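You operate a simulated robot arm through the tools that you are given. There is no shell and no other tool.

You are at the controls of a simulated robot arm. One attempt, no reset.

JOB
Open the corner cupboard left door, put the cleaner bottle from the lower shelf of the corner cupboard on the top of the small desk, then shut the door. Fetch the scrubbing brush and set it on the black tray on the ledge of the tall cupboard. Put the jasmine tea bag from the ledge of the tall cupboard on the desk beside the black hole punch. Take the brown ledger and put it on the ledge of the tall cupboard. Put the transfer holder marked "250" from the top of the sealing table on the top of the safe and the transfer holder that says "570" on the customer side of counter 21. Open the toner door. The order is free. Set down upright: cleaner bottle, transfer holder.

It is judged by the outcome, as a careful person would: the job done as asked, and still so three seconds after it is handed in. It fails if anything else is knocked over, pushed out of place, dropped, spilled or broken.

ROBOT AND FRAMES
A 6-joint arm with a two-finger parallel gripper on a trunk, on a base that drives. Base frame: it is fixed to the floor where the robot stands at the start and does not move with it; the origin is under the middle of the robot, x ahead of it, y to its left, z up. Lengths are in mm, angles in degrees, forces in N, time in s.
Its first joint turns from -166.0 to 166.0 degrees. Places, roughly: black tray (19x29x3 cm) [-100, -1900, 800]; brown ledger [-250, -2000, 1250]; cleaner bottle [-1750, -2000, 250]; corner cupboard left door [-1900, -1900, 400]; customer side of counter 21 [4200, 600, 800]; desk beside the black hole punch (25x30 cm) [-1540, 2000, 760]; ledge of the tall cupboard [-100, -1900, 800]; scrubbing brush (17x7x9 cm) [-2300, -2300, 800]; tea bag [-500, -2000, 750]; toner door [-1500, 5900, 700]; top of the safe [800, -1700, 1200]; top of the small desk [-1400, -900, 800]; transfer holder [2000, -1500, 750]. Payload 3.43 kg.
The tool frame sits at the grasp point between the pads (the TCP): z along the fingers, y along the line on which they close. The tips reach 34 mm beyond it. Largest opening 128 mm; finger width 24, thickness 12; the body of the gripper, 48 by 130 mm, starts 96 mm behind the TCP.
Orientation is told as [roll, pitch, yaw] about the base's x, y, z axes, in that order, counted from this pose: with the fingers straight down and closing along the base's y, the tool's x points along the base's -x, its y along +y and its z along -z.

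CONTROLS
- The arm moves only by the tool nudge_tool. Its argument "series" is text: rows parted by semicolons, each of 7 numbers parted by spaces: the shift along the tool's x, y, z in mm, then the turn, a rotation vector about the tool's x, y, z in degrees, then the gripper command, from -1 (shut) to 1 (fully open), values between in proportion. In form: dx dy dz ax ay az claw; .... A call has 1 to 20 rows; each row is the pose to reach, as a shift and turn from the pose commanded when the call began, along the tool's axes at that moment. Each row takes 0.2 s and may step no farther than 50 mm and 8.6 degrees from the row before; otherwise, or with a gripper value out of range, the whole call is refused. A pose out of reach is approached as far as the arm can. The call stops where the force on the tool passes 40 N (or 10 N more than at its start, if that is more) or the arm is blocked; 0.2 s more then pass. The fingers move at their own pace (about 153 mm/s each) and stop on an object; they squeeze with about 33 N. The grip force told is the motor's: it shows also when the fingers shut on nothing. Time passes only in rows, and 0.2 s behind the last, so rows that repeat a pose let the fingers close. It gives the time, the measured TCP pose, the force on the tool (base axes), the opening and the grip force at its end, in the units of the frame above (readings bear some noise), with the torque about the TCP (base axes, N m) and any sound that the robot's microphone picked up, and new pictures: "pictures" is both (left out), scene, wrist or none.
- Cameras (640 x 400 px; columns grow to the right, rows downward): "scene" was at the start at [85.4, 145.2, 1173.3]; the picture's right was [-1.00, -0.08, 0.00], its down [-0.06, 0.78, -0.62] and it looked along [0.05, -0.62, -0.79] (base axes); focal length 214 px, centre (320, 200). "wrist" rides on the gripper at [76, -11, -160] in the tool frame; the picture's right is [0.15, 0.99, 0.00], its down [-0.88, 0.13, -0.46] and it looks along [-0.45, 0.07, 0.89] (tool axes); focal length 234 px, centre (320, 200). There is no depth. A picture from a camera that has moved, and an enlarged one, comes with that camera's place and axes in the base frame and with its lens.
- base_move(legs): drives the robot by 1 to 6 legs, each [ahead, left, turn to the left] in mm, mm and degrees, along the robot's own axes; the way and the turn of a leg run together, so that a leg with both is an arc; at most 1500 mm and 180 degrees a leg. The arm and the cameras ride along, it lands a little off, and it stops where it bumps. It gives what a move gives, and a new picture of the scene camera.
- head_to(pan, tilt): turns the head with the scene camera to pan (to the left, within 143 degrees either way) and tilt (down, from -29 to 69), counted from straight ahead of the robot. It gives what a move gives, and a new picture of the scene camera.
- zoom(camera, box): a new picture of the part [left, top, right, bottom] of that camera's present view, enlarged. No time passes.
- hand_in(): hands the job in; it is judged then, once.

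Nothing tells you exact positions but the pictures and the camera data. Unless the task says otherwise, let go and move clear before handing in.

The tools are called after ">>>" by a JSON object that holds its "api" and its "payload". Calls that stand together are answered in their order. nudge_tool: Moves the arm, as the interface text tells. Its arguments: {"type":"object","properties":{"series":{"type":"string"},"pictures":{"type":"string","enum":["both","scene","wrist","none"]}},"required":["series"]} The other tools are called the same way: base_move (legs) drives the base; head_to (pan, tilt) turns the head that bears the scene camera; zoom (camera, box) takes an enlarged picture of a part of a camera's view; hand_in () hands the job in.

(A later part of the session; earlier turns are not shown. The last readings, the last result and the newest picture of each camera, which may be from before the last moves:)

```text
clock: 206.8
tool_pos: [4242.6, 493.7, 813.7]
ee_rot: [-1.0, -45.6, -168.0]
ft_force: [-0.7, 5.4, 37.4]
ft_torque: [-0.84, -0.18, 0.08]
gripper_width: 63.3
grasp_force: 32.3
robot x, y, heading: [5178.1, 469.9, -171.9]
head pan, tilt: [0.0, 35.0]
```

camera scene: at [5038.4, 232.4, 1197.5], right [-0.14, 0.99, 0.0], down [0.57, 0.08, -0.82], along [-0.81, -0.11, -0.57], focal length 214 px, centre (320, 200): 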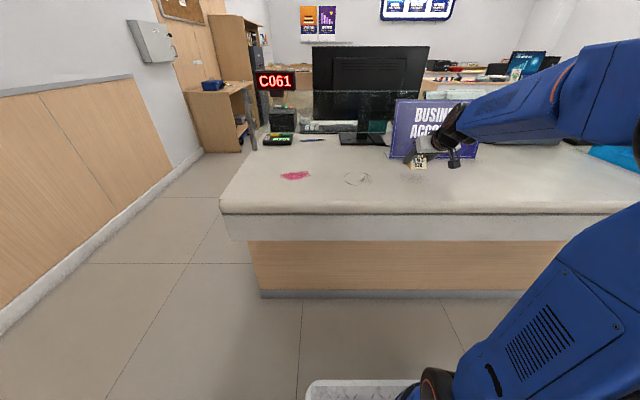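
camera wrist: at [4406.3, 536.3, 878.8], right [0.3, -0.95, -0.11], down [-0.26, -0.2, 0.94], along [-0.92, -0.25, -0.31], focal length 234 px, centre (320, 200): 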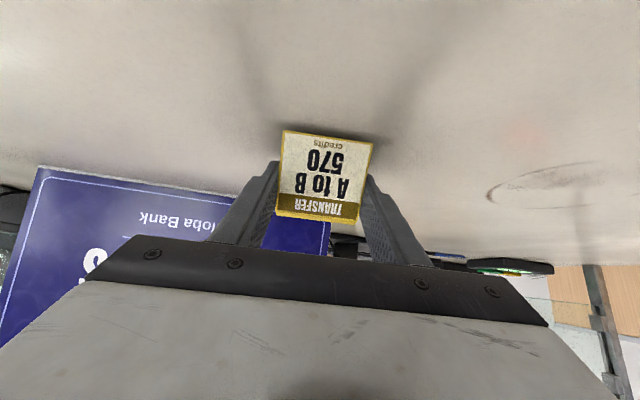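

>>> {"api": "nudge_tool", "payload": {"series": "-1.5 0 -1.5 0 0 0 -0.6; -2.5 0 -2.5 0 0 0 -0.6; -2.5 0 -2.5 0 0 0 -0.1; -2.5 0 -2.5 0 0 0 0.3; -2.5 0 -2.5 0 0 0 0.3; -4 0 -20 0 0 0 0.3; -6 0 -50 0 0 0 0.3; -10 0 -90 0 0 0 0.3; -25 0 -130 0 0 0 0.3; -50 0 -165 0 0 0 0.3; -80 0 -200 0 0 0 0.3; -110 0 -235 0 0 0 0.3; -140 0 -265 0 0 0 0.3"}}

```text
clock: 209.6
tool_pos: [4331.4, 508.7, 1092.4]
ee_rot: [-0.8, -45.3, -167.9]
ft_force: [-0.1, 0.8, 0.7]
ft_torque: [-0.03, -0.02, 0.01]
gripper_width: 83.1
grasp_force: 0.1
robot x, y, heading: [5172.4, 476.1, -172.0]
head pan, tilt: [0.0, 35.0]
camera scene: at [5038.1, 232.4, 1197.4], right [-0.14, 0.99, 0.0], down [0.57, 0.08, -0.82], along [-0.81, -0.11, -0.57], focal length 214 px, centre (320, 200)
camera wrist: at [4493.8, 551.8, 1152.5], right [0.3, -0.95, -0.11], down [-0.26, -0.2, 0.94], along [-0.92, -0.25, -0.31], focal length 234 px, centre (320, 200)
```

scene: 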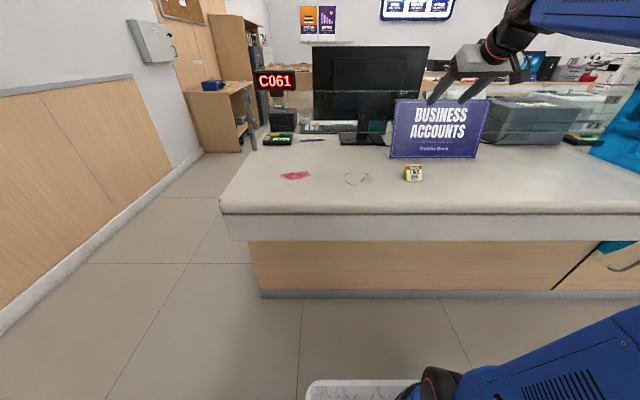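
wrist: 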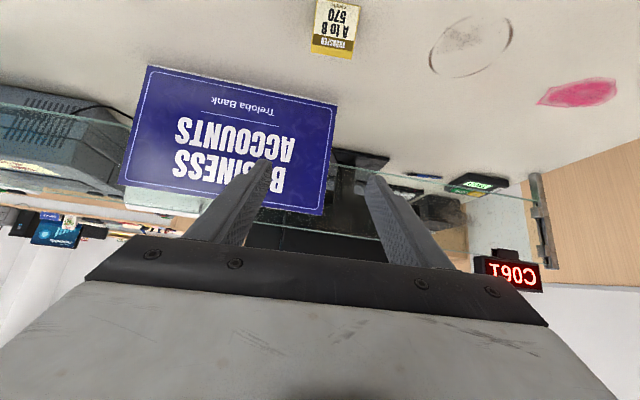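

Holder 570 stands on the customer side. Now raise the arm a bit and drive back the way I came.

>>> {"api": "nudge_tool", "payload": {"series": "-20 0 -30 0 0 0 0.3; -45 0 -65 0 0 0 0.3; -65 0 -100 0 0 0 0.3", "pictures": "none"}}

```text
clock: 210.4
tool_pos: [4354.8, 513.9, 1212.1]
ee_rot: [-0.8, -45.3, -167.9]
ft_force: [-0.7, 0.1, 0.1]
ft_torque: [0.01, -0.02, -0.01]
gripper_width: 83.1
grasp_force: 0.0
robot x, y, heading: [5179.1, 473.3, -172.2]
head pan, tilt: [0.0, 35.0]
```

>>> {"api": "base_move", "payload": {"legs": [[250, 1300, 0]]}}

```text
clock: 217.1
tool_pos: [4278.8, -814.1, 1212.7]
ee_rot: [-0.8, -45.1, -168.2]
ft_force: [0.3, 0.4, 0.3]
ft_torque: [-0.01, 0.03, 0.02]
gripper_width: 83.1
grasp_force: 0.0
robot x, y, heading: [5099.7, -859.8, -172.4]
head pan, tilt: [0.0, 35.0]
camera scene: at [4961.8, -1098.0, 1197.4], right [-0.13, 0.99, 0.0], down [0.57, 0.07, -0.82], along [-0.81, -0.11, -0.57], focal length 214 px, centre (320, 200)
```

scene: 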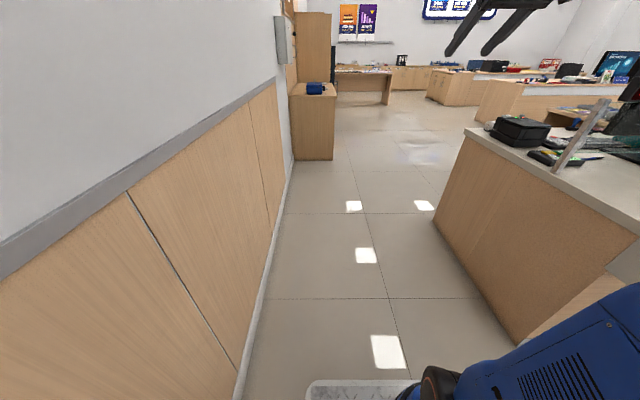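

>>> {"api": "base_move", "payload": {"legs": [[1500, 0, 0], [400, 0, 0], [420, -350, 0]]}}

```text
clock: 229.3
tool_pos: [1979.1, -640.5, 1211.5]
ee_rot: [-0.9, -45.2, -170.7]
ft_force: [-0.1, -0.3, 0.2]
ft_torque: [-0.03, 0.0, 0.02]
gripper_width: 83.0
grasp_force: 0.0
robot x, y, heading: [2795.0, -725.2, -175.3]
head pan, tilt: [0.0, 35.0]
camera scene: at [2646.7, -955.5, 1197.4], right [-0.09, 1.0, 0.0], down [0.57, 0.05, -0.82], along [-0.82, -0.07, -0.57], focal length 214 px, centre (320, 200)
```

scene: 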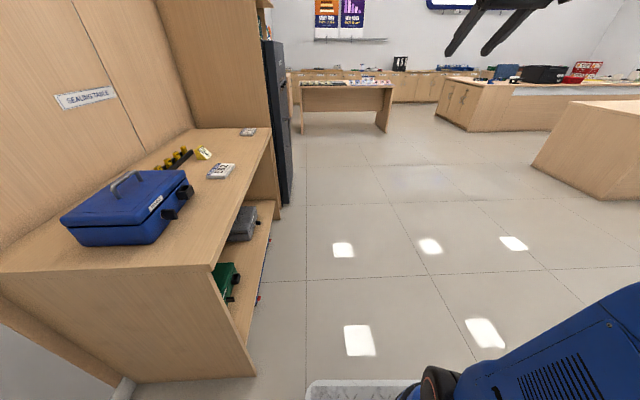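

Back in the staff area. Now drive to the tall cupboard for the ledger, staying clear of the safe, and turn to face it squarely.

>>> {"api": "base_move", "payload": {"legs": [[1400, -180, 0], [1400, -180, 0]]}}

```text
clock: 242.8
tool_pos: [-809.7, -513.6, 1211.3]
ee_rot: [-0.8, -45.1, -171.5]
ft_force: [0.0, -0.1, -0.4]
ft_torque: [0.04, 0.01, 0.01]
gripper_width: 83.3
grasp_force: 0.1
robot x, y, heading: [7.5, -608.2, -175.9]
head pan, tilt: [0.0, 35.0]
camera scene: at [-145.6, -838.4, 1197.4], right [-0.07, 1.0, 0.0], down [0.57, 0.04, -0.82], along [-0.82, -0.06, -0.57], focal length 214 px, centre (320, 200)
```

scene: 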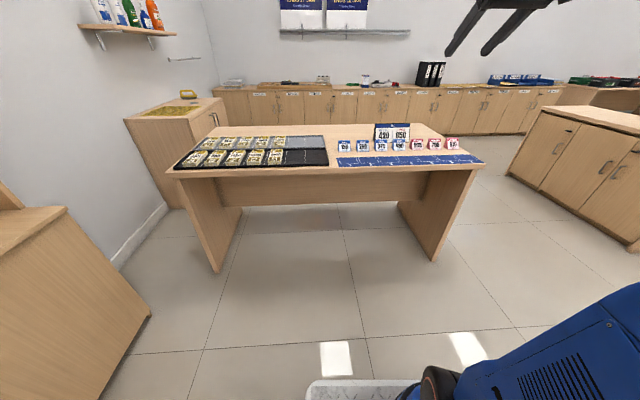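

>>> {"api": "base_move", "payload": {"legs": [[0, 0, 92.5]]}}

>>> {"api": "head_to", "payload": {"pan": -10, "tilt": 10}}

>>> {"api": "zoom", "payload": {"camera": "scene", "box": [180, 60, 500, 260]}}

```text
clock: 247.1
tool_pos: [-42.0, -1427.0, 1212.1]
ee_rot: [-0.7, -45.2, -78.4]
ft_force: [0.5, 1.2, 0.0]
ft_torque: [0.03, 0.0, 0.02]
gripper_width: 83.3
grasp_force: 0.0
robot x, y, heading: [4.3, -607.9, -82.7]
head pan, tilt: [0.0, 35.0]
camera scene: at [245.6, -746.0, 1197.4], right [-0.99, -0.13, 0.0], down [-0.07, 0.57, -0.82], along [0.1, -0.81, -0.57], focal length 214 px, centre (320, 200)
```

scene: 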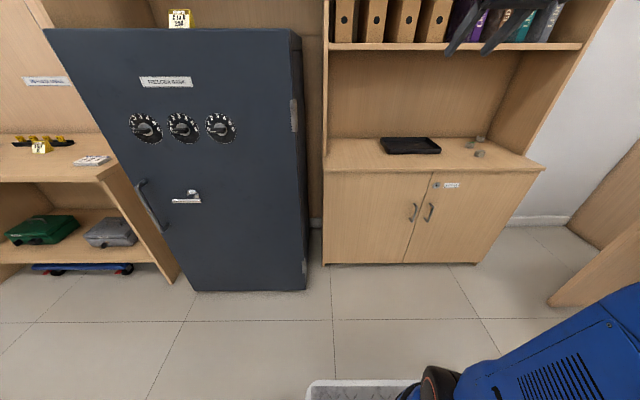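

```text
clock: 248.0
tool_pos: [-41.5, -1427.1, 1211.8]
ee_rot: [-0.7, -45.2, -78.4]
ft_force: [-0.4, 0.3, -0.3]
ft_torque: [0.02, -0.02, 0.0]
gripper_width: 83.1
grasp_force: 0.0
robot x, y, heading: [6.7, -608.3, -82.7]
head pan, tilt: [-10.0, 10.0]
camera scene: at [230.1, -751.5, 1237.5], right [-1.0, 0.05, 0.0], down [0.01, 0.17, -0.98], along [-0.05, -0.98, -0.17], focal length 214 px, centre (320, 200)
```

scene: 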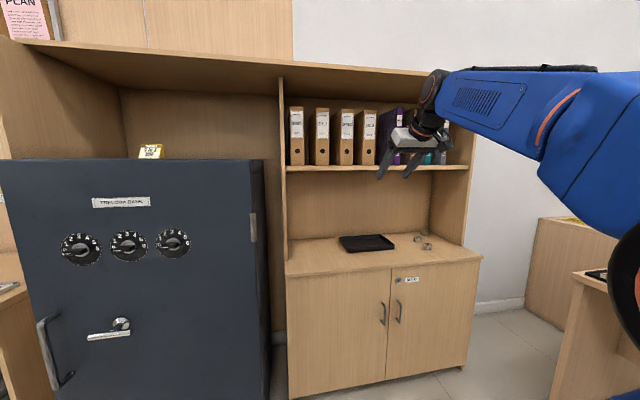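

```text
2.00 times, centred on (340, 160) of scene
camera zoom: at [230.1, -751.5, 1237.5], right [-1.0, 0.05, 0.0], down [0.01, 0.17, -0.98], along [-0.05, -0.98, -0.17], focal length 429 px, centre (280, 280)
```

zoom: 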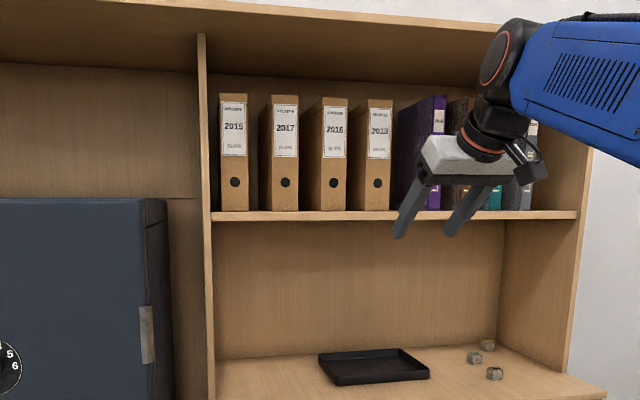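

>>> {"api": "zoom", "payload": {"camera": "scene", "box": [270, 200, 430, 300]}}

>>> {"api": "zoom", "payload": {"camera": "scene", "box": [380, 200, 500, 275]}}

```text
4.00 times, centred on (350, 250) of scene
camera zoom: at [230.1, -751.5, 1237.5], right [-1.0, 0.05, 0.0], down [0.01, 0.17, -0.98], along [-0.05, -0.98, -0.17], focal length 858 px, centre (200, 0)
```

zoom: 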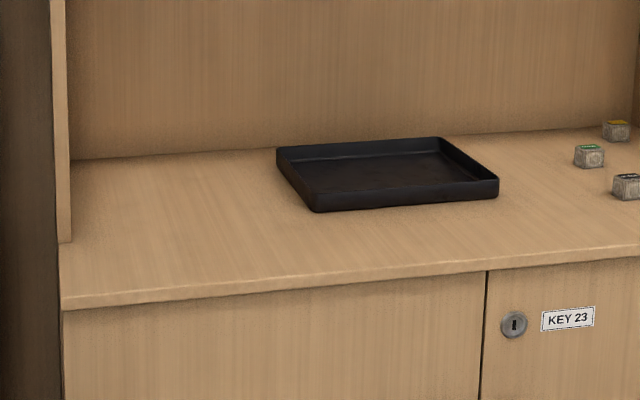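

```text
5.33 times, centred on (440, 238) of scene
camera zoom: at [230.1, -751.5, 1237.5], right [-1.0, 0.05, 0.0], down [0.01, 0.17, -0.98], along [-0.05, -0.98, -0.17], focal length 1144 px, centre (-320, 0)
```

zoom: 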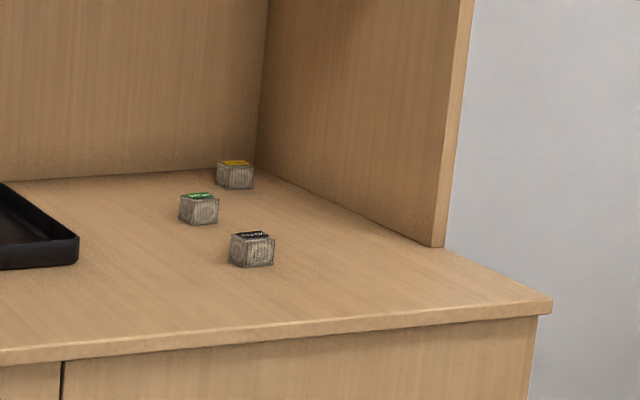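

>>> {"api": "zoom", "payload": {"camera": "scene", "box": [404, 222, 444, 247]}}

>>> {"api": "zoom", "payload": {"camera": "wrist", "box": [0, 0, 640, 400]}}

```text
16.00 times, centred on (424, 234) of scene
camera zoom: at [230.1, -751.5, 1237.5], right [-1.0, 0.05, 0.0], down [0.01, 0.17, -0.98], along [-0.05, -0.98, -0.17], focal length 3432 px, centre (-1344, -352)
```

zoom: 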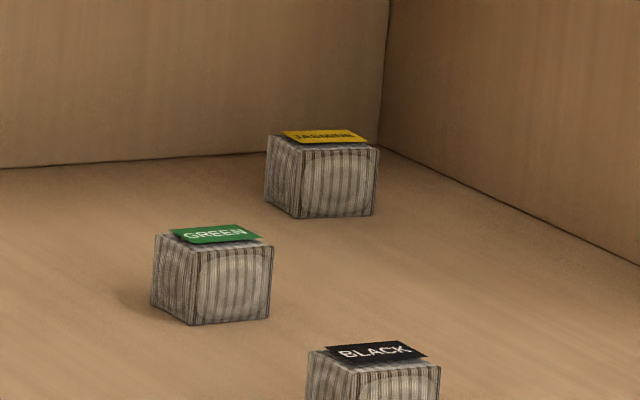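

```text
1.00 times, centred on (320, 200) of wrist (not enlarged: the box is as wide or as high as the picture)
camera zoom: at [-82.6, -1266.5, 1271.8], right [0.95, 0.29, -0.11], down [0.19, -0.26, 0.94], along [0.24, -0.92, -0.31], focal length 234 px, centre (320, 200)
```

zoom: 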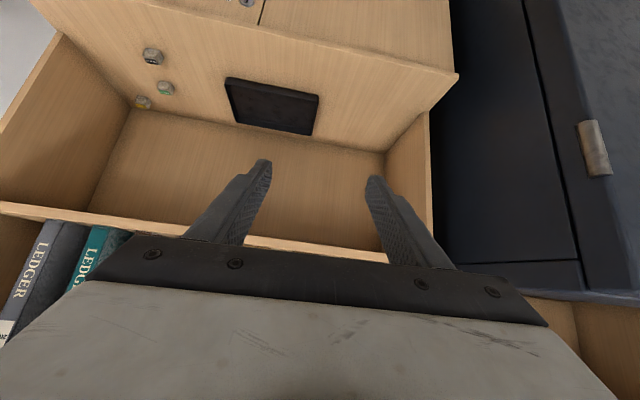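

Jasmine is the yellow-tagged bag at the back right corner. First the ledger: I'll raise the arm and drive to a spot square in front of the ledgers.

>>> {"api": "nudge_tool", "payload": {"series": "-12 0 -40 0 0 0 0.3; -24 0 -80 0 0 0 0.3; -36 0 -121 0 0 0 0.3; -49 0 -162 0 0 0 0.3", "pictures": "none"}}

```text
clock: 249.0
tool_pos: [-51.7, -1346.5, 1359.5]
ee_rot: [-0.9, -45.3, -78.5]
ft_force: [-0.8, -0.6, 0.8]
ft_torque: [-0.02, -0.05, 0.04]
gripper_width: 83.3
grasp_force: 0.1
robot x, y, heading: [11.2, -604.0, -82.9]
head pan, tilt: [-10.0, 10.0]
```

>>> {"api": "base_move", "payload": {"legs": [[330, -500, -0.3]]}}

>>> {"api": "zoom", "payload": {"camera": "wrist", "box": [0, 0, 640, 400]}}

```text
clock: 252.4
tool_pos: [-508.8, -1735.1, 1359.5]
ee_rot: [-0.7, -45.2, -79.2]
ft_force: [-0.9, 0.7, -0.2]
ft_torque: [-0.02, -0.01, -0.02]
gripper_width: 83.2
grasp_force: 0.0
robot x, y, heading: [-440.0, -994.1, -83.5]
head pan, tilt: [-10.0, 10.0]
camera scene: at [-220.0, -1142.8, 1237.6], right [-1.0, 0.06, 0.0], down [0.01, 0.17, -0.98], along [-0.06, -0.98, -0.17], focal length 214 px, centre (320, 200)
```

scene: 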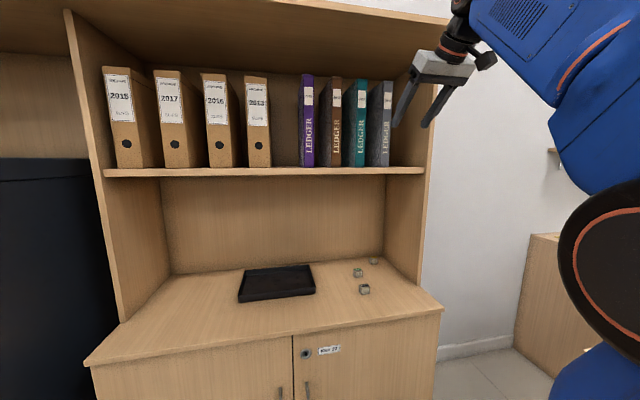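

```text
1.00 times, centred on (320, 200) of wrist (not enlarged: the box is as wide or as high as the picture)
camera zoom: at [-548.1, -1572.6, 1420.3], right [0.95, 0.28, -0.11], down [0.19, -0.27, 0.94], along [0.23, -0.92, -0.31], focal length 234 px, centre (320, 200)
```

zoom: 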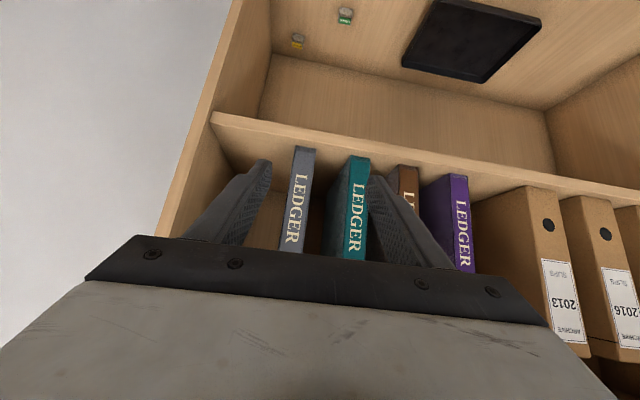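

>>> {"api": "zoom", "payload": {"camera": "scene", "box": [280, 60, 440, 180]}}

>>> {"api": "zoom", "payload": {"camera": "wrist", "box": [240, 120, 520, 290]}}

```text
3.33 times, centred on (360, 120) of scene
camera zoom: at [-220.0, -1142.8, 1237.6], right [-1.0, 0.06, 0.0], down [0.01, 0.17, -0.98], along [-0.06, -0.98, -0.17], focal length 715 px, centre (187, 467)
```

zoom: 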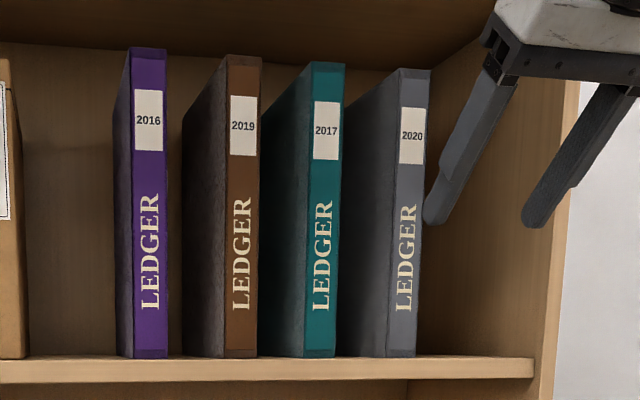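

```text
2.29 times, centred on (380, 205) of wrist
camera zoom: at [-548.1, -1572.6, 1420.3], right [0.95, 0.28, -0.11], down [0.19, -0.27, 0.94], along [0.23, -0.92, -0.31], focal length 535 px, centre (183, 189)
```

zoom: 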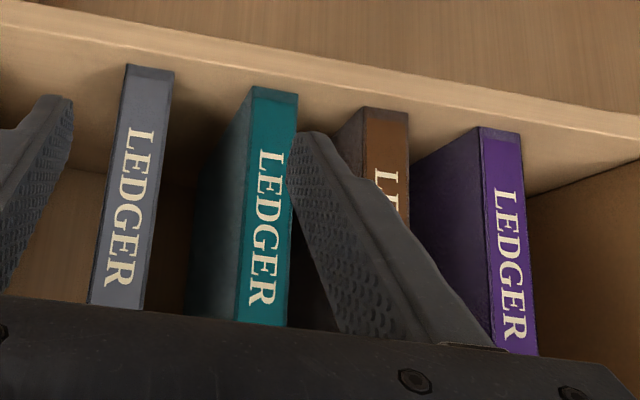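

Triangulated: brown ledger (2019) spine bottom centre (−321,−1886,1222), 35 mm thick, ~50+ mm gaps each side. Align the gripper in front of it with 60° tilt.

>>> {"api": "nudge_tool", "payload": {"series": "-23 32 8 0.4 -3 0.6 0.17; -46 65 16 0.8 -6 1.1 0.17; -68 97 24 1.3 -9 1.7 0.17; -91 129 32 1.7 -12 2.2 0.17; -114 161 40 2.1 -14.8 2.8 0.17"}}

```text
clock: 253.6
tool_pos: [-331.7, -1812.8, 1413.0]
ee_rot: [0.8, -60.2, -83.8]
ft_force: [-0.6, 0.9, -0.2]
ft_torque: [0.01, -0.01, 0.05]
gripper_width: 75.0
grasp_force: 0.1
robot x, y, heading: [-443.7, -998.2, -83.4]
head pan, tilt: [-10.0, 10.0]
camera scene: at [-220.2, -1142.6, 1237.6], right [-1.0, 0.06, 0.0], down [0.01, 0.17, -0.98], along [-0.06, -0.98, -0.17], focal length 214 px, centre (320, 200)
camera wrist: at [-361.9, -1639.4, 1428.6], right [0.97, 0.19, -0.12], down [0.13, -0.03, 0.99], along [0.19, -0.98, -0.05], focal length 234 px, centre (320, 200)
```

scene: 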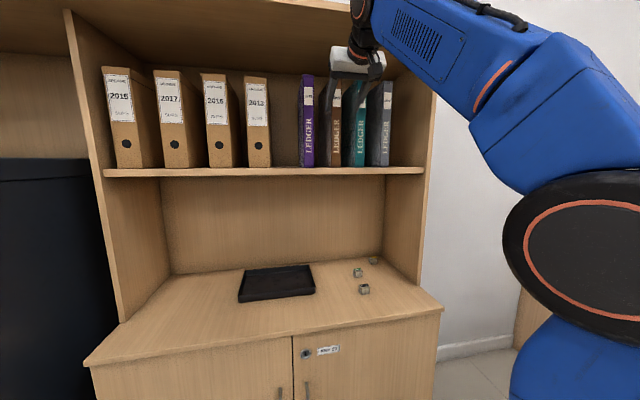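
wrist: 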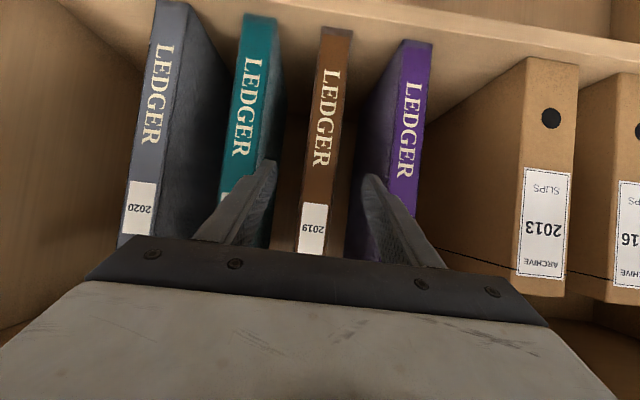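

Good alignment; shift 6 mm and advance along the tool axis, checking midway.

>>> {"api": "nudge_tool", "payload": {"series": "0 3 25 0 0 0 0.17; 0 6 50 0 0 0 0.17; 0 6 75 0 0 0 0.17; 0 6 95 0 0 0 0.17", "pictures": "wrist"}}

```text
clock: 254.6
tool_pos: [-315.9, -1892.1, 1364.6]
ee_rot: [0.7, -60.1, -83.7]
ft_force: [0.1, 1.3, 0.1]
ft_torque: [0.05, -0.01, 0.01]
gripper_width: 74.6
grasp_force: 0.0
robot x, y, heading: [-442.2, -997.7, -83.5]
head pan, tilt: [-10.0, 10.0]
camera wrist: at [-347.8, -1719.8, 1379.0], right [0.97, 0.19, -0.12], down [0.13, -0.03, 0.99], along [0.19, -0.98, -0.05], focal length 234 px, centre (320, 200)
```

wrist: 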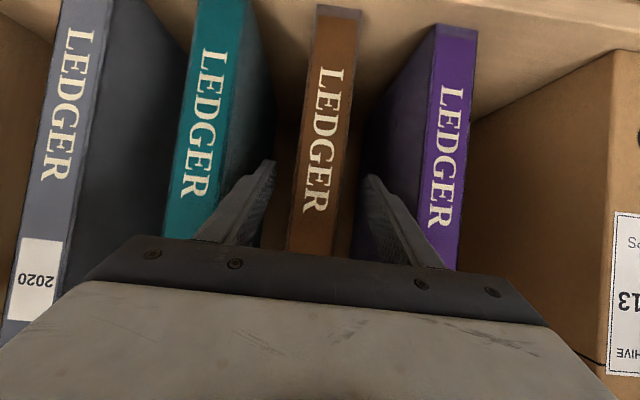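

>>> {"api": "nudge_tool", "payload": {"series": "0 1 20 0 0 0 0.17; 0 2 40 0 0 0 0.17; 0 2 55 0 0 0 0.17; 0 2 55 0 0 0 -0.8; 0 2 55 0 0 0 -0.8; 0 2 55 0 0 0 -0.8; 0 2 55 0 0 0 -0.8", "pictures": "wrist"}}

```text
clock: 256.2
tool_pos: [-306.3, -1939.8, 1336.7]
ee_rot: [0.7, -59.9, -83.7]
ft_force: [-1.7, 1.2, 0.3]
ft_torque: [-0.11, 0.31, -0.12]
gripper_width: 35.9
grasp_force: 32.8
robot x, y, heading: [-445.4, -996.1, -83.7]
head pan, tilt: [-10.0, 10.0]
camera wrist: at [-338.4, -1766.1, 1352.5], right [0.97, 0.19, -0.12], down [0.13, -0.03, 0.99], along [0.19, -0.98, -0.05], focal length 234 px, centre (320, 200)
```

wrist: 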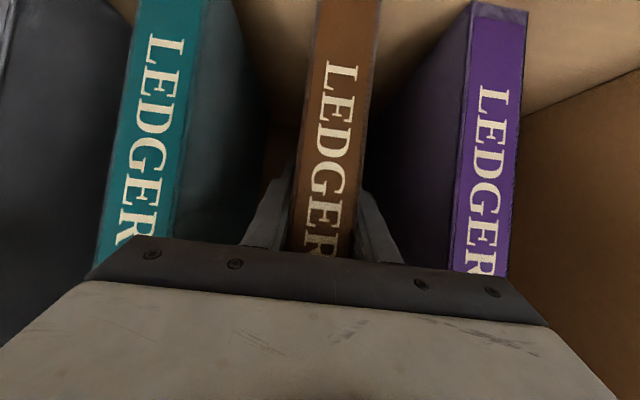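

Ledger gripped. Lift 8 mm, then back the base straight out.

>>> {"api": "nudge_tool", "payload": {"series": "-3.5 0 -2 0 0 0 -0.8; -7 0 -4 0 0 0 -0.8; -8.5 0 -5 0 0 0 -0.8", "pictures": "scene"}}

```text
clock: 257.0
tool_pos: [-305.4, -1941.3, 1346.0]
ee_rot: [0.6, -60.0, -83.7]
ft_force: [-0.2, -0.8, -9.9]
ft_torque: [0.47, 0.08, 0.01]
gripper_width: 35.9
grasp_force: 32.8
robot x, y, heading: [-443.3, -998.3, -83.3]
head pan, tilt: [-10.0, 10.0]
camera scene: at [-219.9, -1143.1, 1237.5], right [-1.0, 0.06, 0.0], down [0.01, 0.17, -0.98], along [-0.06, -0.98, -0.17], focal length 214 px, centre (320, 200)
```

scene: 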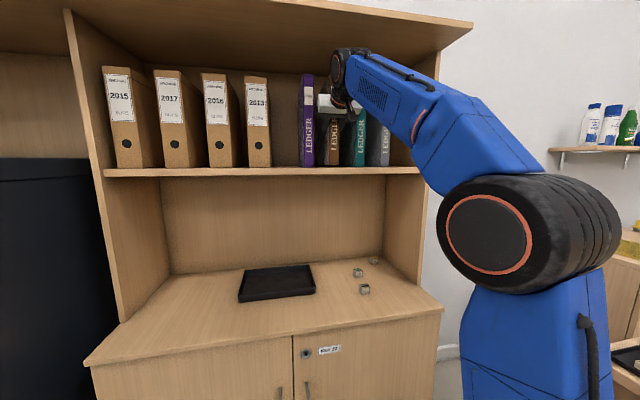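

>>> {"api": "base_move", "payload": {"legs": [[-330, 0, 0]]}}

```text
clock: 259.2
tool_pos: [-348.8, -1599.6, 1346.9]
ee_rot: [0.7, -59.9, -83.8]
ft_force: [-0.1, -0.4, -9.4]
ft_torque: [0.5, 0.05, -0.01]
gripper_width: 35.9
grasp_force: 32.8
robot x, y, heading: [-479.0, -653.7, -83.5]
head pan, tilt: [-10.0, 10.0]
camera scene: at [-259.0, -803.1, 1237.5], right [-1.0, 0.06, 0.0], down [0.01, 0.17, -0.98], along [-0.06, -0.98, -0.17], focal length 214 px, centre (320, 200)
```

scene: 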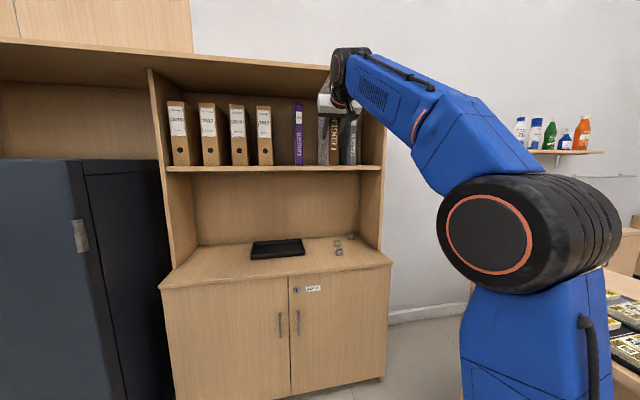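

The ledger is out. Shift left in front of the free part of the ledge (left of the tray).

>>> {"api": "base_move", "payload": {"legs": [[0, 540, 0]]}}

```text
clock: 262.4
tool_pos: [198.3, -1538.2, 1345.8]
ee_rot: [0.7, -60.0, -83.8]
ft_force: [-0.5, 0.3, -8.7]
ft_torque: [0.47, 0.08, 0.0]
gripper_width: 36.0
grasp_force: 33.1
robot x, y, heading: [63.2, -595.0, -83.6]
head pan, tilt: [-10.0, 10.0]
camera scene: at [285.2, -742.1, 1237.5], right [-1.0, 0.06, 0.0], down [0.01, 0.17, -0.98], along [-0.06, -0.98, -0.17], focal length 214 px, centre (320, 200)
```

scene: 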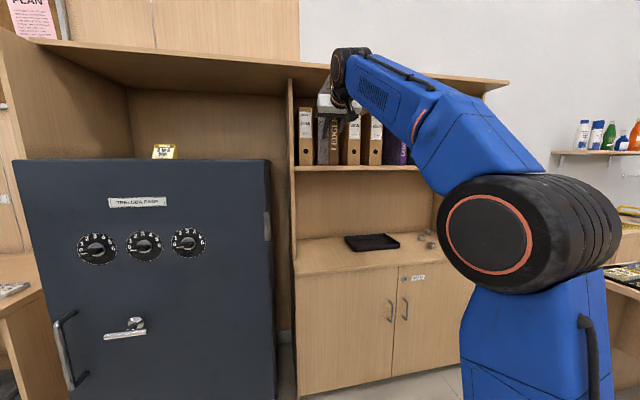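

>>> {"api": "nudge_tool", "payload": {"series": "38 0 22 0 0 0 -0.8; 76 0 44 0 0 0 -0.8; 114 0 66 0 0 0 -0.8; 152 0 88 0 0 0 -0.8; 190 0 110 0 0 0 -0.8; 228 0 132 0 0 0 -0.8; 266 0 154 0 0 0 -0.8; 304 0 176 0 0 0 -0.8; 342 0 198 0 0 0 -0.8; 380 0 220 0 0 0 -0.8; 416 0 240 0 0 0 -0.8"}}

```text
clock: 264.8
tool_pos: [203.0, -1539.1, 867.0]
ee_rot: [0.8, -60.1, -83.9]
ft_force: [-0.3, -1.8, -0.6]
ft_torque: [-0.7, 0.19, -0.09]
gripper_width: 35.6
grasp_force: 33.0
robot x, y, heading: [62.3, -592.3, -83.5]
head pan, tilt: [-10.0, 10.0]
camera scene: at [285.1, -741.7, 1237.6], right [-1.0, 0.06, 0.0], down [0.01, 0.17, -0.98], along [-0.06, -0.98, -0.17], focal length 214 px, centre (320, 200)
camera wrist: at [171.1, -1366.5, 881.4], right [0.97, 0.19, -0.12], down [0.13, -0.03, 0.99], along [0.19, -0.98, -0.05], focal length 234 px, centre (320, 200)
```

scene: 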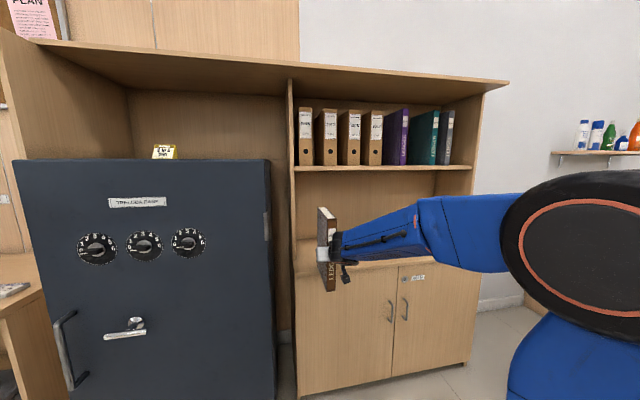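
wrist: 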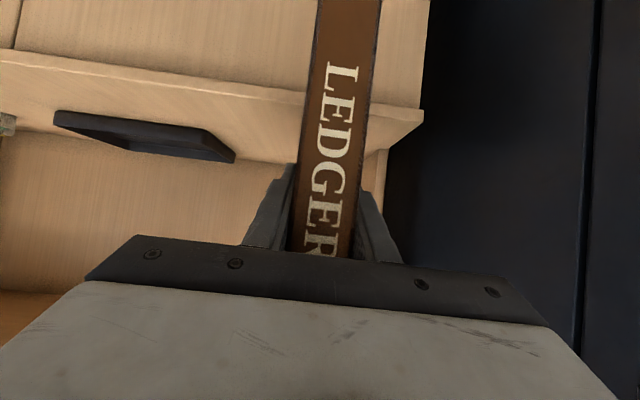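

>>> {"api": "zoom", "payload": {"camera": "scene", "box": [280, 190, 400, 310]}}

```text
3.33 times, centred on (340, 250) of scene
camera zoom: at [285.1, -741.7, 1237.6], right [-1.0, 0.06, 0.0], down [0.01, 0.17, -0.98], along [-0.06, -0.98, -0.17], focal length 715 px, centre (253, 33)
```

zoom: 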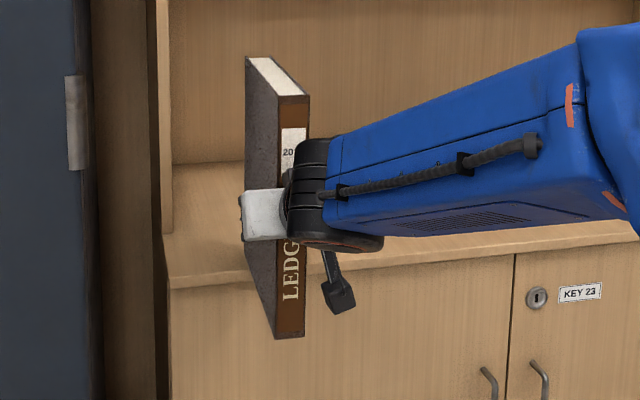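

The ledger's rear bottom is already resting on the ledge's front. I'll raise it 25 mm and then move it forward onto the ledge.

>>> {"api": "nudge_tool", "payload": {"series": "-9 0 -5 0 0 0 -0.8; -17 0 -10 0 0 0 -0.8; -22 0 -12.5 0 0 0 -0.8; -22 0 -12.5 0 0 0 -0.8", "pictures": "none"}}

```text
clock: 265.8
tool_pos: [201.8, -1538.2, 891.1]
ee_rot: [0.7, -60.0, -83.8]
ft_force: [1.0, -0.7, -9.0]
ft_torque: [0.49, 0.07, 0.0]
gripper_width: 35.9
grasp_force: 32.6
robot x, y, heading: [65.1, -595.7, -83.8]
head pan, tilt: [-10.0, 10.0]
```

>>> {"api": "base_move", "payload": {"legs": [[150, 0, 0]]}}

>>> {"api": "zoom", "payload": {"camera": "wrist", "box": [0, 0, 640, 400]}}

```text
clock: 267.1
tool_pos: [217.1, -1688.2, 890.6]
ee_rot: [0.7, -60.0, -83.9]
ft_force: [-0.7, 0.0, -9.1]
ft_torque: [0.46, 0.07, 0.01]
gripper_width: 36.0
grasp_force: 32.4
robot x, y, heading: [77.2, -746.3, -83.9]
head pan, tilt: [-10.0, 10.0]
camera scene: at [301.7, -891.8, 1237.5], right [-1.0, 0.06, 0.0], down [0.01, 0.17, -0.98], along [-0.06, -0.98, -0.17], focal length 214 px, centre (320, 200)
```

scene: 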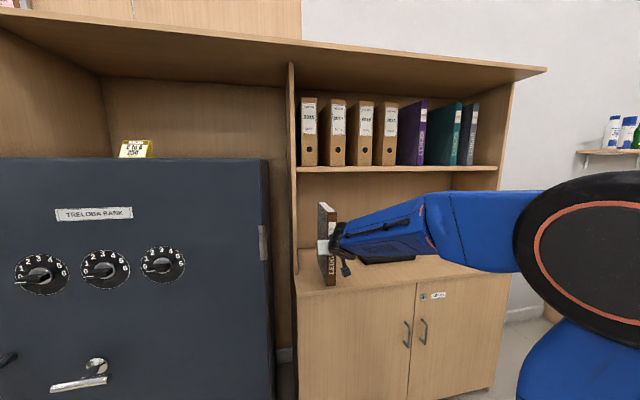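

```text
1.00 times, centred on (320, 200) of wrist (not enlarged: the box is as wide or as high as the picture)
camera zoom: at [186.7, -1514.5, 905.6], right [0.97, 0.19, -0.12], down [0.13, -0.03, 0.99], along [0.18, -0.98, -0.05], focal length 234 px, centre (320, 200)
```

zoom: 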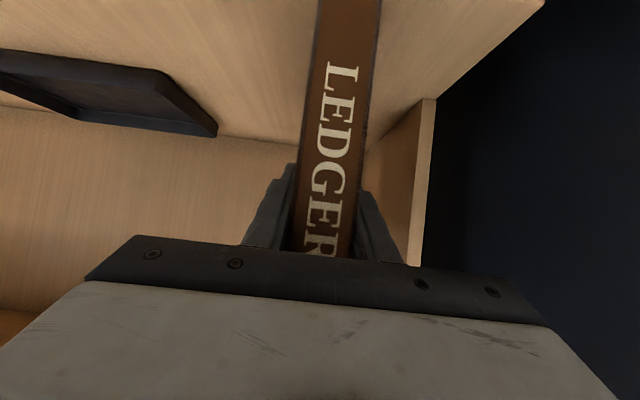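

>>> {"api": "nudge_tool", "payload": {"series": "-19 0 33 0 0 0 -0.8; -38 0 66 0 0 0 -0.8; -57.5 0 99.5 0 0 0 -0.8; -49 0 104.5 0 0 0 -0.8; -40 0 109.5 0 0 0 -0.8", "pictures": "wrist"}}

```text
clock: 268.3
tool_pos: [229.0, -1803.2, 870.9]
ee_rot: [0.7, -59.9, -84.0]
ft_force: [0.1, 1.4, -9.3]
ft_torque: [0.47, 0.08, -0.03]
gripper_width: 35.8
grasp_force: 33.2
robot x, y, heading: [83.5, -742.3, -83.5]
head pan, tilt: [-10.0, 10.0]
camera wrist: at [198.7, -1629.3, 885.5], right [0.97, 0.19, -0.12], down [0.13, -0.03, 0.99], along [0.18, -0.98, -0.05], focal length 234 px, centre (320, 200)
```

wrist: 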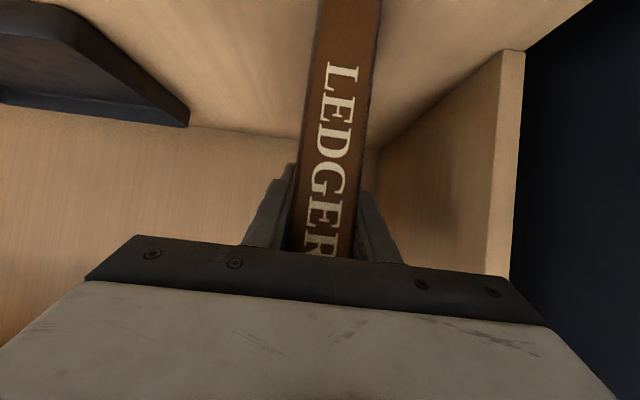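

>>> {"api": "nudge_tool", "payload": {"series": "2.6 0 1.5 0 0 0 -0.8; 5.2 0 3 0 0 0 -0.8; 7.8 0 4.5 0 0 0 -0.8; 7.8 0 4.5 0 0 0 -0.8", "pictures": "none"}}

```text
clock: 269.3
tool_pos: [230.2, -1800.3, 862.4]
ee_rot: [0.9, -60.1, -84.0]
ft_force: [1.9, -5.1, 25.5]
ft_torque: [-0.02, 0.54, 0.22]
gripper_width: 36.1
grasp_force: 30.7
robot x, y, heading: [83.4, -740.8, -83.8]
head pan, tilt: [-10.0, 10.0]
```

Contact with the ledge (its top is z≈748). Ease off, release, and withdraw.

>>> {"api": "nudge_tool", "payload": {"series": "-1.3 0 -0.8 0 0 0 -0.8; -1.8 0 -1 0 0 0 -0.8; -1.8 0 -1 0 0 0 -0.3; -1.8 0 -1 0 0 0 0; -1.8 0 -1 0 0 0 0.1; -1.8 0 -1 0 0 0 0.1; -1.8 0 -20 0 0 0 0.1; -1.8 0 -60 0 0 0 0.1; -1.8 0 -100 0 0 0 0.1; -1.8 0 -140 0 0 0 0.1; -1.8 0 -180 0 0 0 0.1"}}

```text
clock: 271.7
tool_pos: [214.6, -1647.8, 953.5]
ee_rot: [0.6, -60.0, -83.8]
ft_force: [-0.1, -1.9, 0.3]
ft_torque: [-0.02, 0.03, 0.01]
gripper_width: 70.2
grasp_force: 0.0
robot x, y, heading: [84.8, -746.5, -83.7]
head pan, tilt: [-10.0, 10.0]
camera scene: at [301.8, -891.9, 1237.5], right [-1.0, 0.06, 0.0], down [0.01, 0.17, -0.98], along [-0.06, -0.98, -0.17], focal length 214 px, centre (320, 200)
camera wrist: at [183.2, -1474.9, 968.6], right [0.97, 0.19, -0.12], down [0.13, -0.03, 0.99], along [0.18, -0.98, -0.06], focal length 234 px, centre (320, 200)
```

scene: 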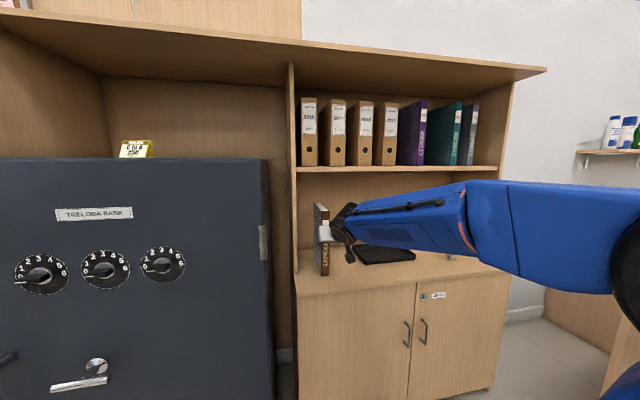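
wrist: 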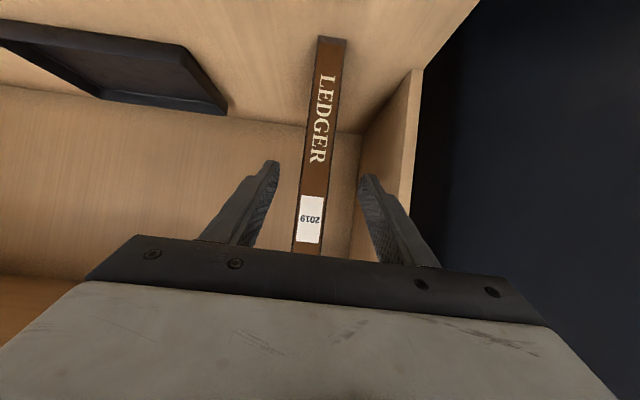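

The ledger stands on the ledge. Now for the jasmine tea bag (recomputed at about (−543,−2112), ledge z 748). Shift the base right, then slightly ahead.

>>> {"api": "base_move", "payload": {"legs": [[0, -610, 0], [110, 0, 0]]}}

>>> {"api": "head_to", "payload": {"pan": -5, "tilt": 25}}

>>> {"api": "zoom", "payload": {"camera": "wrist", "box": [0, 0, 640, 400]}}

```text
clock: 276.0
tool_pos: [-380.9, -1825.7, 952.8]
ee_rot: [0.6, -60.1, -83.9]
ft_force: [0.4, 0.5, 0.3]
ft_torque: [0.0, 0.01, -0.02]
gripper_width: 70.2
grasp_force: 0.1
robot x, y, heading: [-512.9, -920.6, -83.5]
head pan, tilt: [-10.0, 10.0]
camera scene: at [-294.5, -1069.0, 1237.6], right [-1.0, 0.06, 0.0], down [0.01, 0.17, -0.98], along [-0.06, -0.98, -0.17], focal length 214 px, centre (320, 200)
```

scene: 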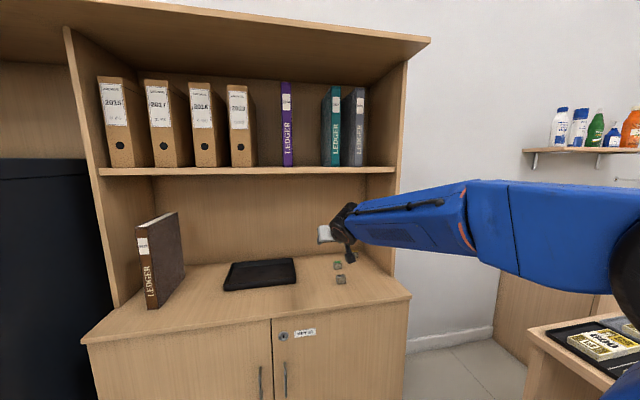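

```text
clock: 276.8
tool_pos: [-383.4, -1825.4, 953.8]
ee_rot: [0.7, -60.0, -83.9]
ft_force: [-0.4, 0.1, -0.4]
ft_torque: [-0.02, 0.04, -0.02]
gripper_width: 70.6
grasp_force: 0.1
robot x, y, heading: [-514.3, -918.7, -83.6]
head pan, tilt: [-5.0, 25.0]
camera scene: at [-286.4, -1068.3, 1213.3], right [-1.0, -0.02, 0.0], down [-0.01, 0.42, -0.91], along [0.02, -0.91, -0.42], focal length 214 px, centre (320, 200)
```

scene: 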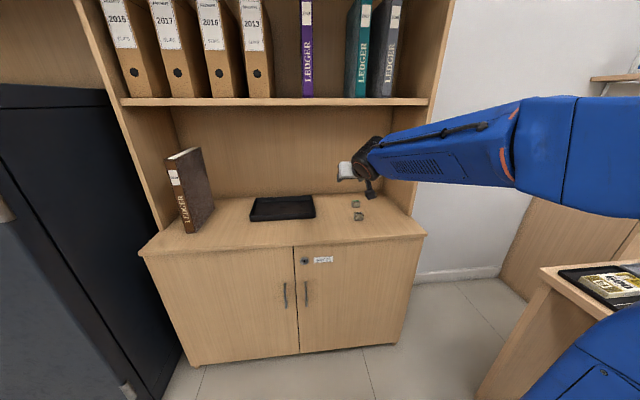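

```text
1.00 times, centred on (320, 200) of wrist (not enlarged: the box is as wide or as high as the picture)
camera zoom: at [-412.9, -1652.4, 969.2], right [0.97, 0.19, -0.12], down [0.13, -0.03, 0.99], along [0.18, -0.98, -0.05], focal length 234 px, centre (320, 200)
```

zoom: 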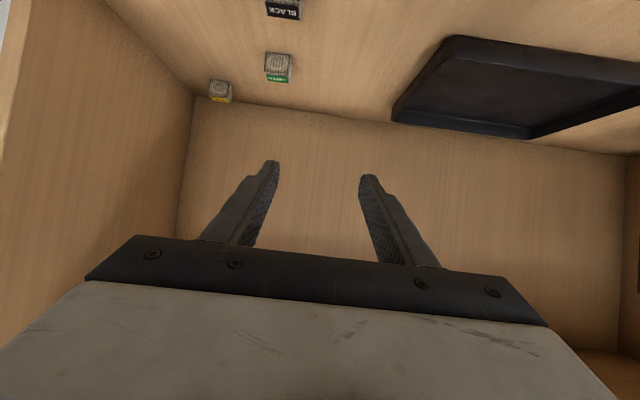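

I'll shift the base left a bit so the forearm enters clear of the right upright.

>>> {"api": "base_move", "payload": {"legs": [[0, 230, 0]]}}

```text
clock: 278.5
tool_pos: [-159.0, -1801.2, 954.4]
ee_rot: [0.7, -60.1, -84.2]
ft_force: [-0.1, -0.3, -0.3]
ft_torque: [0.0, -0.01, 0.01]
gripper_width: 70.5
grasp_force: 0.0
robot x, y, heading: [-288.4, -899.0, -84.2]
head pan, tilt: [-5.0, 25.0]
camera scene: at [-58.2, -1044.8, 1213.2], right [-1.0, -0.02, 0.0], down [-0.01, 0.42, -0.91], along [0.02, -0.91, -0.42], focal length 214 px, centre (320, 200)
```

scene: 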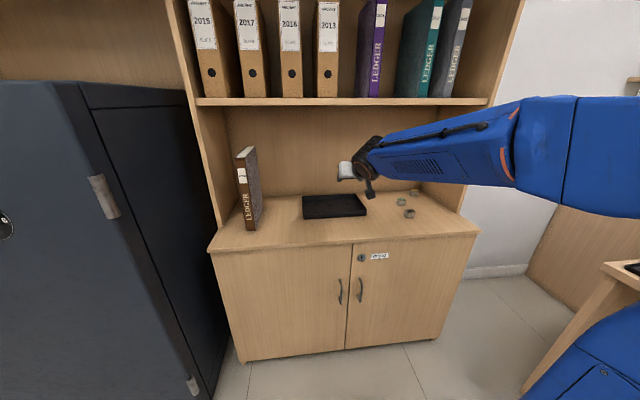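

>>> {"api": "nudge_tool", "payload": {"series": "-1 -43 2 0 1.2 0 0.1; -2 -87 4 0 2.3 0 0.1; -3.5 -130 6 0 3.4 0 0.1; -4.5 -174 8 0 4.5 0 0; -6 -217 10 0 5.6 0 -0.06; -7 -261 12 0 6.7 0 -0.06; -8 -304 14 0 7.8 0 -0.06; -9 -348 16 0 9 0 -0.06; -10 -392 18 0 10 0 -0.06"}}

```text
clock: 280.5
tool_pos: [-544.6, -1864.0, 949.7]
ee_rot: [0.5, -50.0, -83.9]
ft_force: [0.1, 1.2, 0.1]
ft_torque: [0.0, 0.04, -0.04]
gripper_width: 60.0
grasp_force: 0.0
robot x, y, heading: [-289.2, -894.1, -84.1]
head pan, tilt: [-5.0, 25.0]
camera scene: at [-58.0, -1044.4, 1213.2], right [-1.0, -0.02, 0.0], down [-0.01, 0.42, -0.91], along [0.02, -0.91, -0.42], focal length 214 px, centre (320, 200)
camera wrist: at [-573.9, -1695.1, 996.0], right [0.97, 0.21, -0.11], down [0.15, -0.2, 0.97], along [0.18, -0.96, -0.23], focal length 234 px, centre (320, 200)
```

scene: 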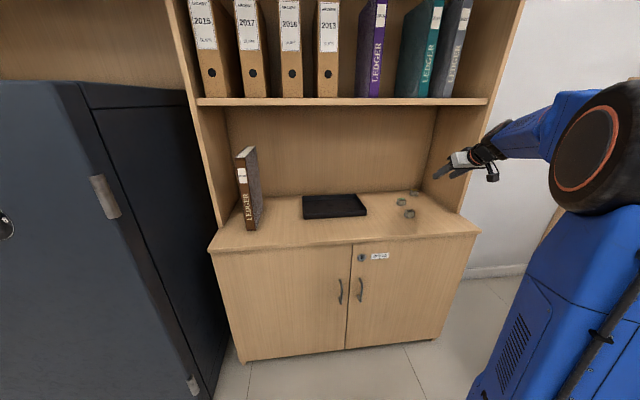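
wrist: 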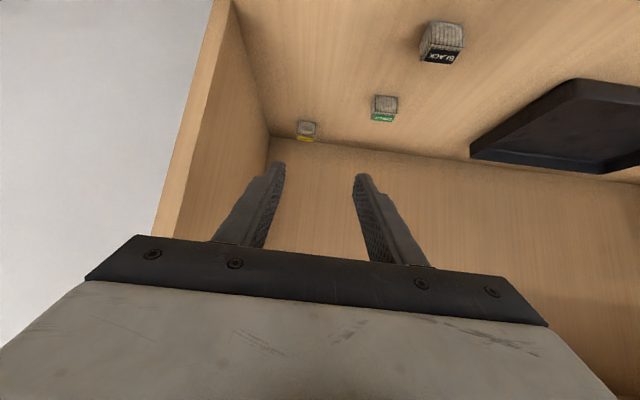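

>>> {"api": "nudge_tool", "payload": {"series": "-15 -10 20 0 0 0 -0.06; -30 -21 45 0 0 0 -0.06; -30 -21 90 0 0 0 -0.06; -30 -21 135 0 0 0 -0.06; -30 -21 180 0 0 0 -0.06; -30 -21 215 0 0 0 -0.06; -30 -21 245 0 0 0 -0.06"}}

```text
clock: 282.1
tool_pos: [-542.4, -2073.2, 815.8]
ee_rot: [0.5, -50.2, -84.0]
ft_force: [0.0, -0.2, 0.3]
ft_torque: [0.06, 0.0, -0.02]
gripper_width: 60.0
grasp_force: 0.0
robot x, y, heading: [-284.0, -892.6, -84.0]
head pan, tilt: [-5.0, 25.0]
camera scene: at [-58.2, -1044.5, 1213.2], right [-1.0, -0.02, 0.0], down [-0.01, 0.42, -0.91], along [0.02, -0.91, -0.42], focal length 214 px, centre (320, 200)
camera wrist: at [-572.2, -1905.0, 862.2], right [0.97, 0.2, -0.11], down [0.15, -0.2, 0.97], along [0.18, -0.96, -0.23], focal length 234 px, centre (320, 200)
```

scene: 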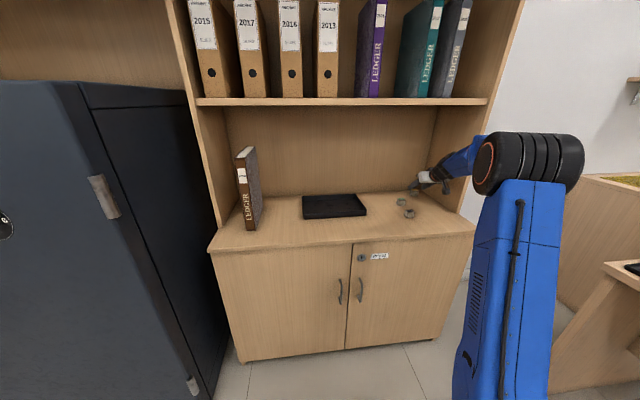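
wrist: 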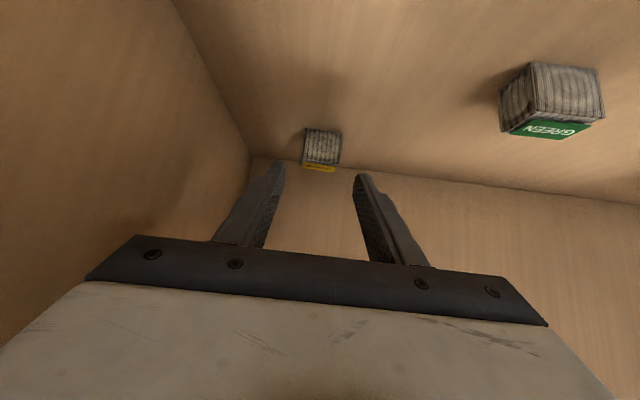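

>>> {"api": "nudge_tool", "payload": {"series": "3 -2 15 0 0 0 -0.06; 6 -3 32 0 0 0 -0.06; 6 -3 46 0 0 0 -0.06", "pictures": "wrist"}}

```text
clock: 282.9
tool_pos: [-542.3, -2104.2, 782.5]
ee_rot: [0.5, -50.0, -83.9]
ft_force: [0.1, 0.1, -0.1]
ft_torque: [0.0, 0.0, -0.02]
gripper_width: 60.3
grasp_force: 0.1
robot x, y, heading: [-286.7, -896.9, -84.1]
head pan, tilt: [-5.0, 25.0]
camera wrist: at [-571.8, -1935.7, 827.6], right [0.97, 0.2, -0.11], down [0.15, -0.2, 0.97], along [0.18, -0.96, -0.23], focal length 234 px, centre (320, 200)
```

wrist: 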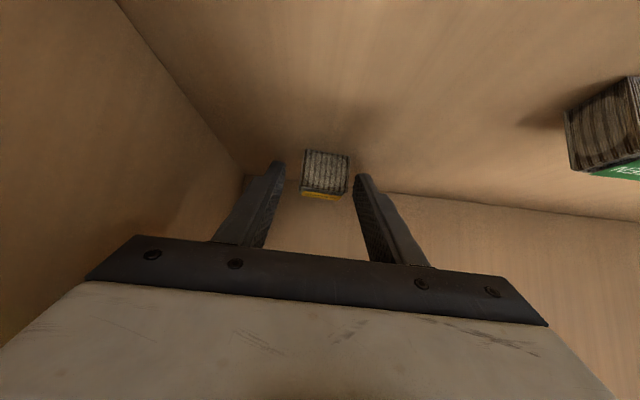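

>>> {"api": "nudge_tool", "payload": {"series": "-2 1 2.3 0 0 0 -0.06; -4 2 4.6 0 0 0 -0.06; -4 2 4.6 0 0 0 -0.6; -4 2 4.6 0 0 0 -0.6; -4 2 4.6 0 0 0 -0.6", "pictures": "wrist"}}

```text
clock: 284.1
tool_pos: [-539.5, -2110.2, 781.7]
ee_rot: [0.4, -50.0, -83.9]
ft_force: [0.3, -0.9, 0.7]
ft_torque: [-0.01, 0.02, -0.02]
gripper_width: 33.0
grasp_force: 33.0
robot x, y, heading: [-289.0, -897.8, -83.8]
head pan, tilt: [-5.0, 25.0]
camera wrist: at [-568.9, -1942.7, 827.3], right [0.97, 0.2, -0.11], down [0.15, -0.2, 0.97], along [0.18, -0.96, -0.23], focal length 234 px, centre (320, 200)
```

wrist: 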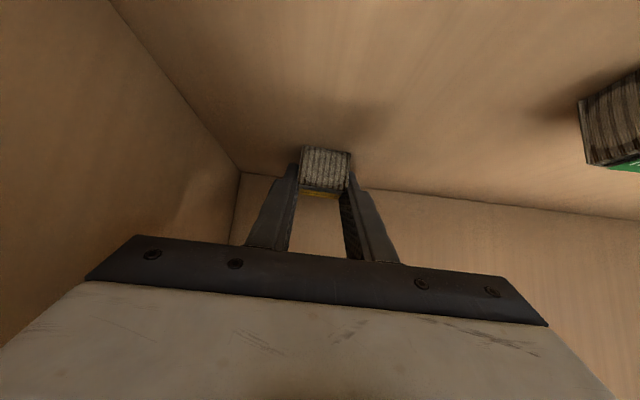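

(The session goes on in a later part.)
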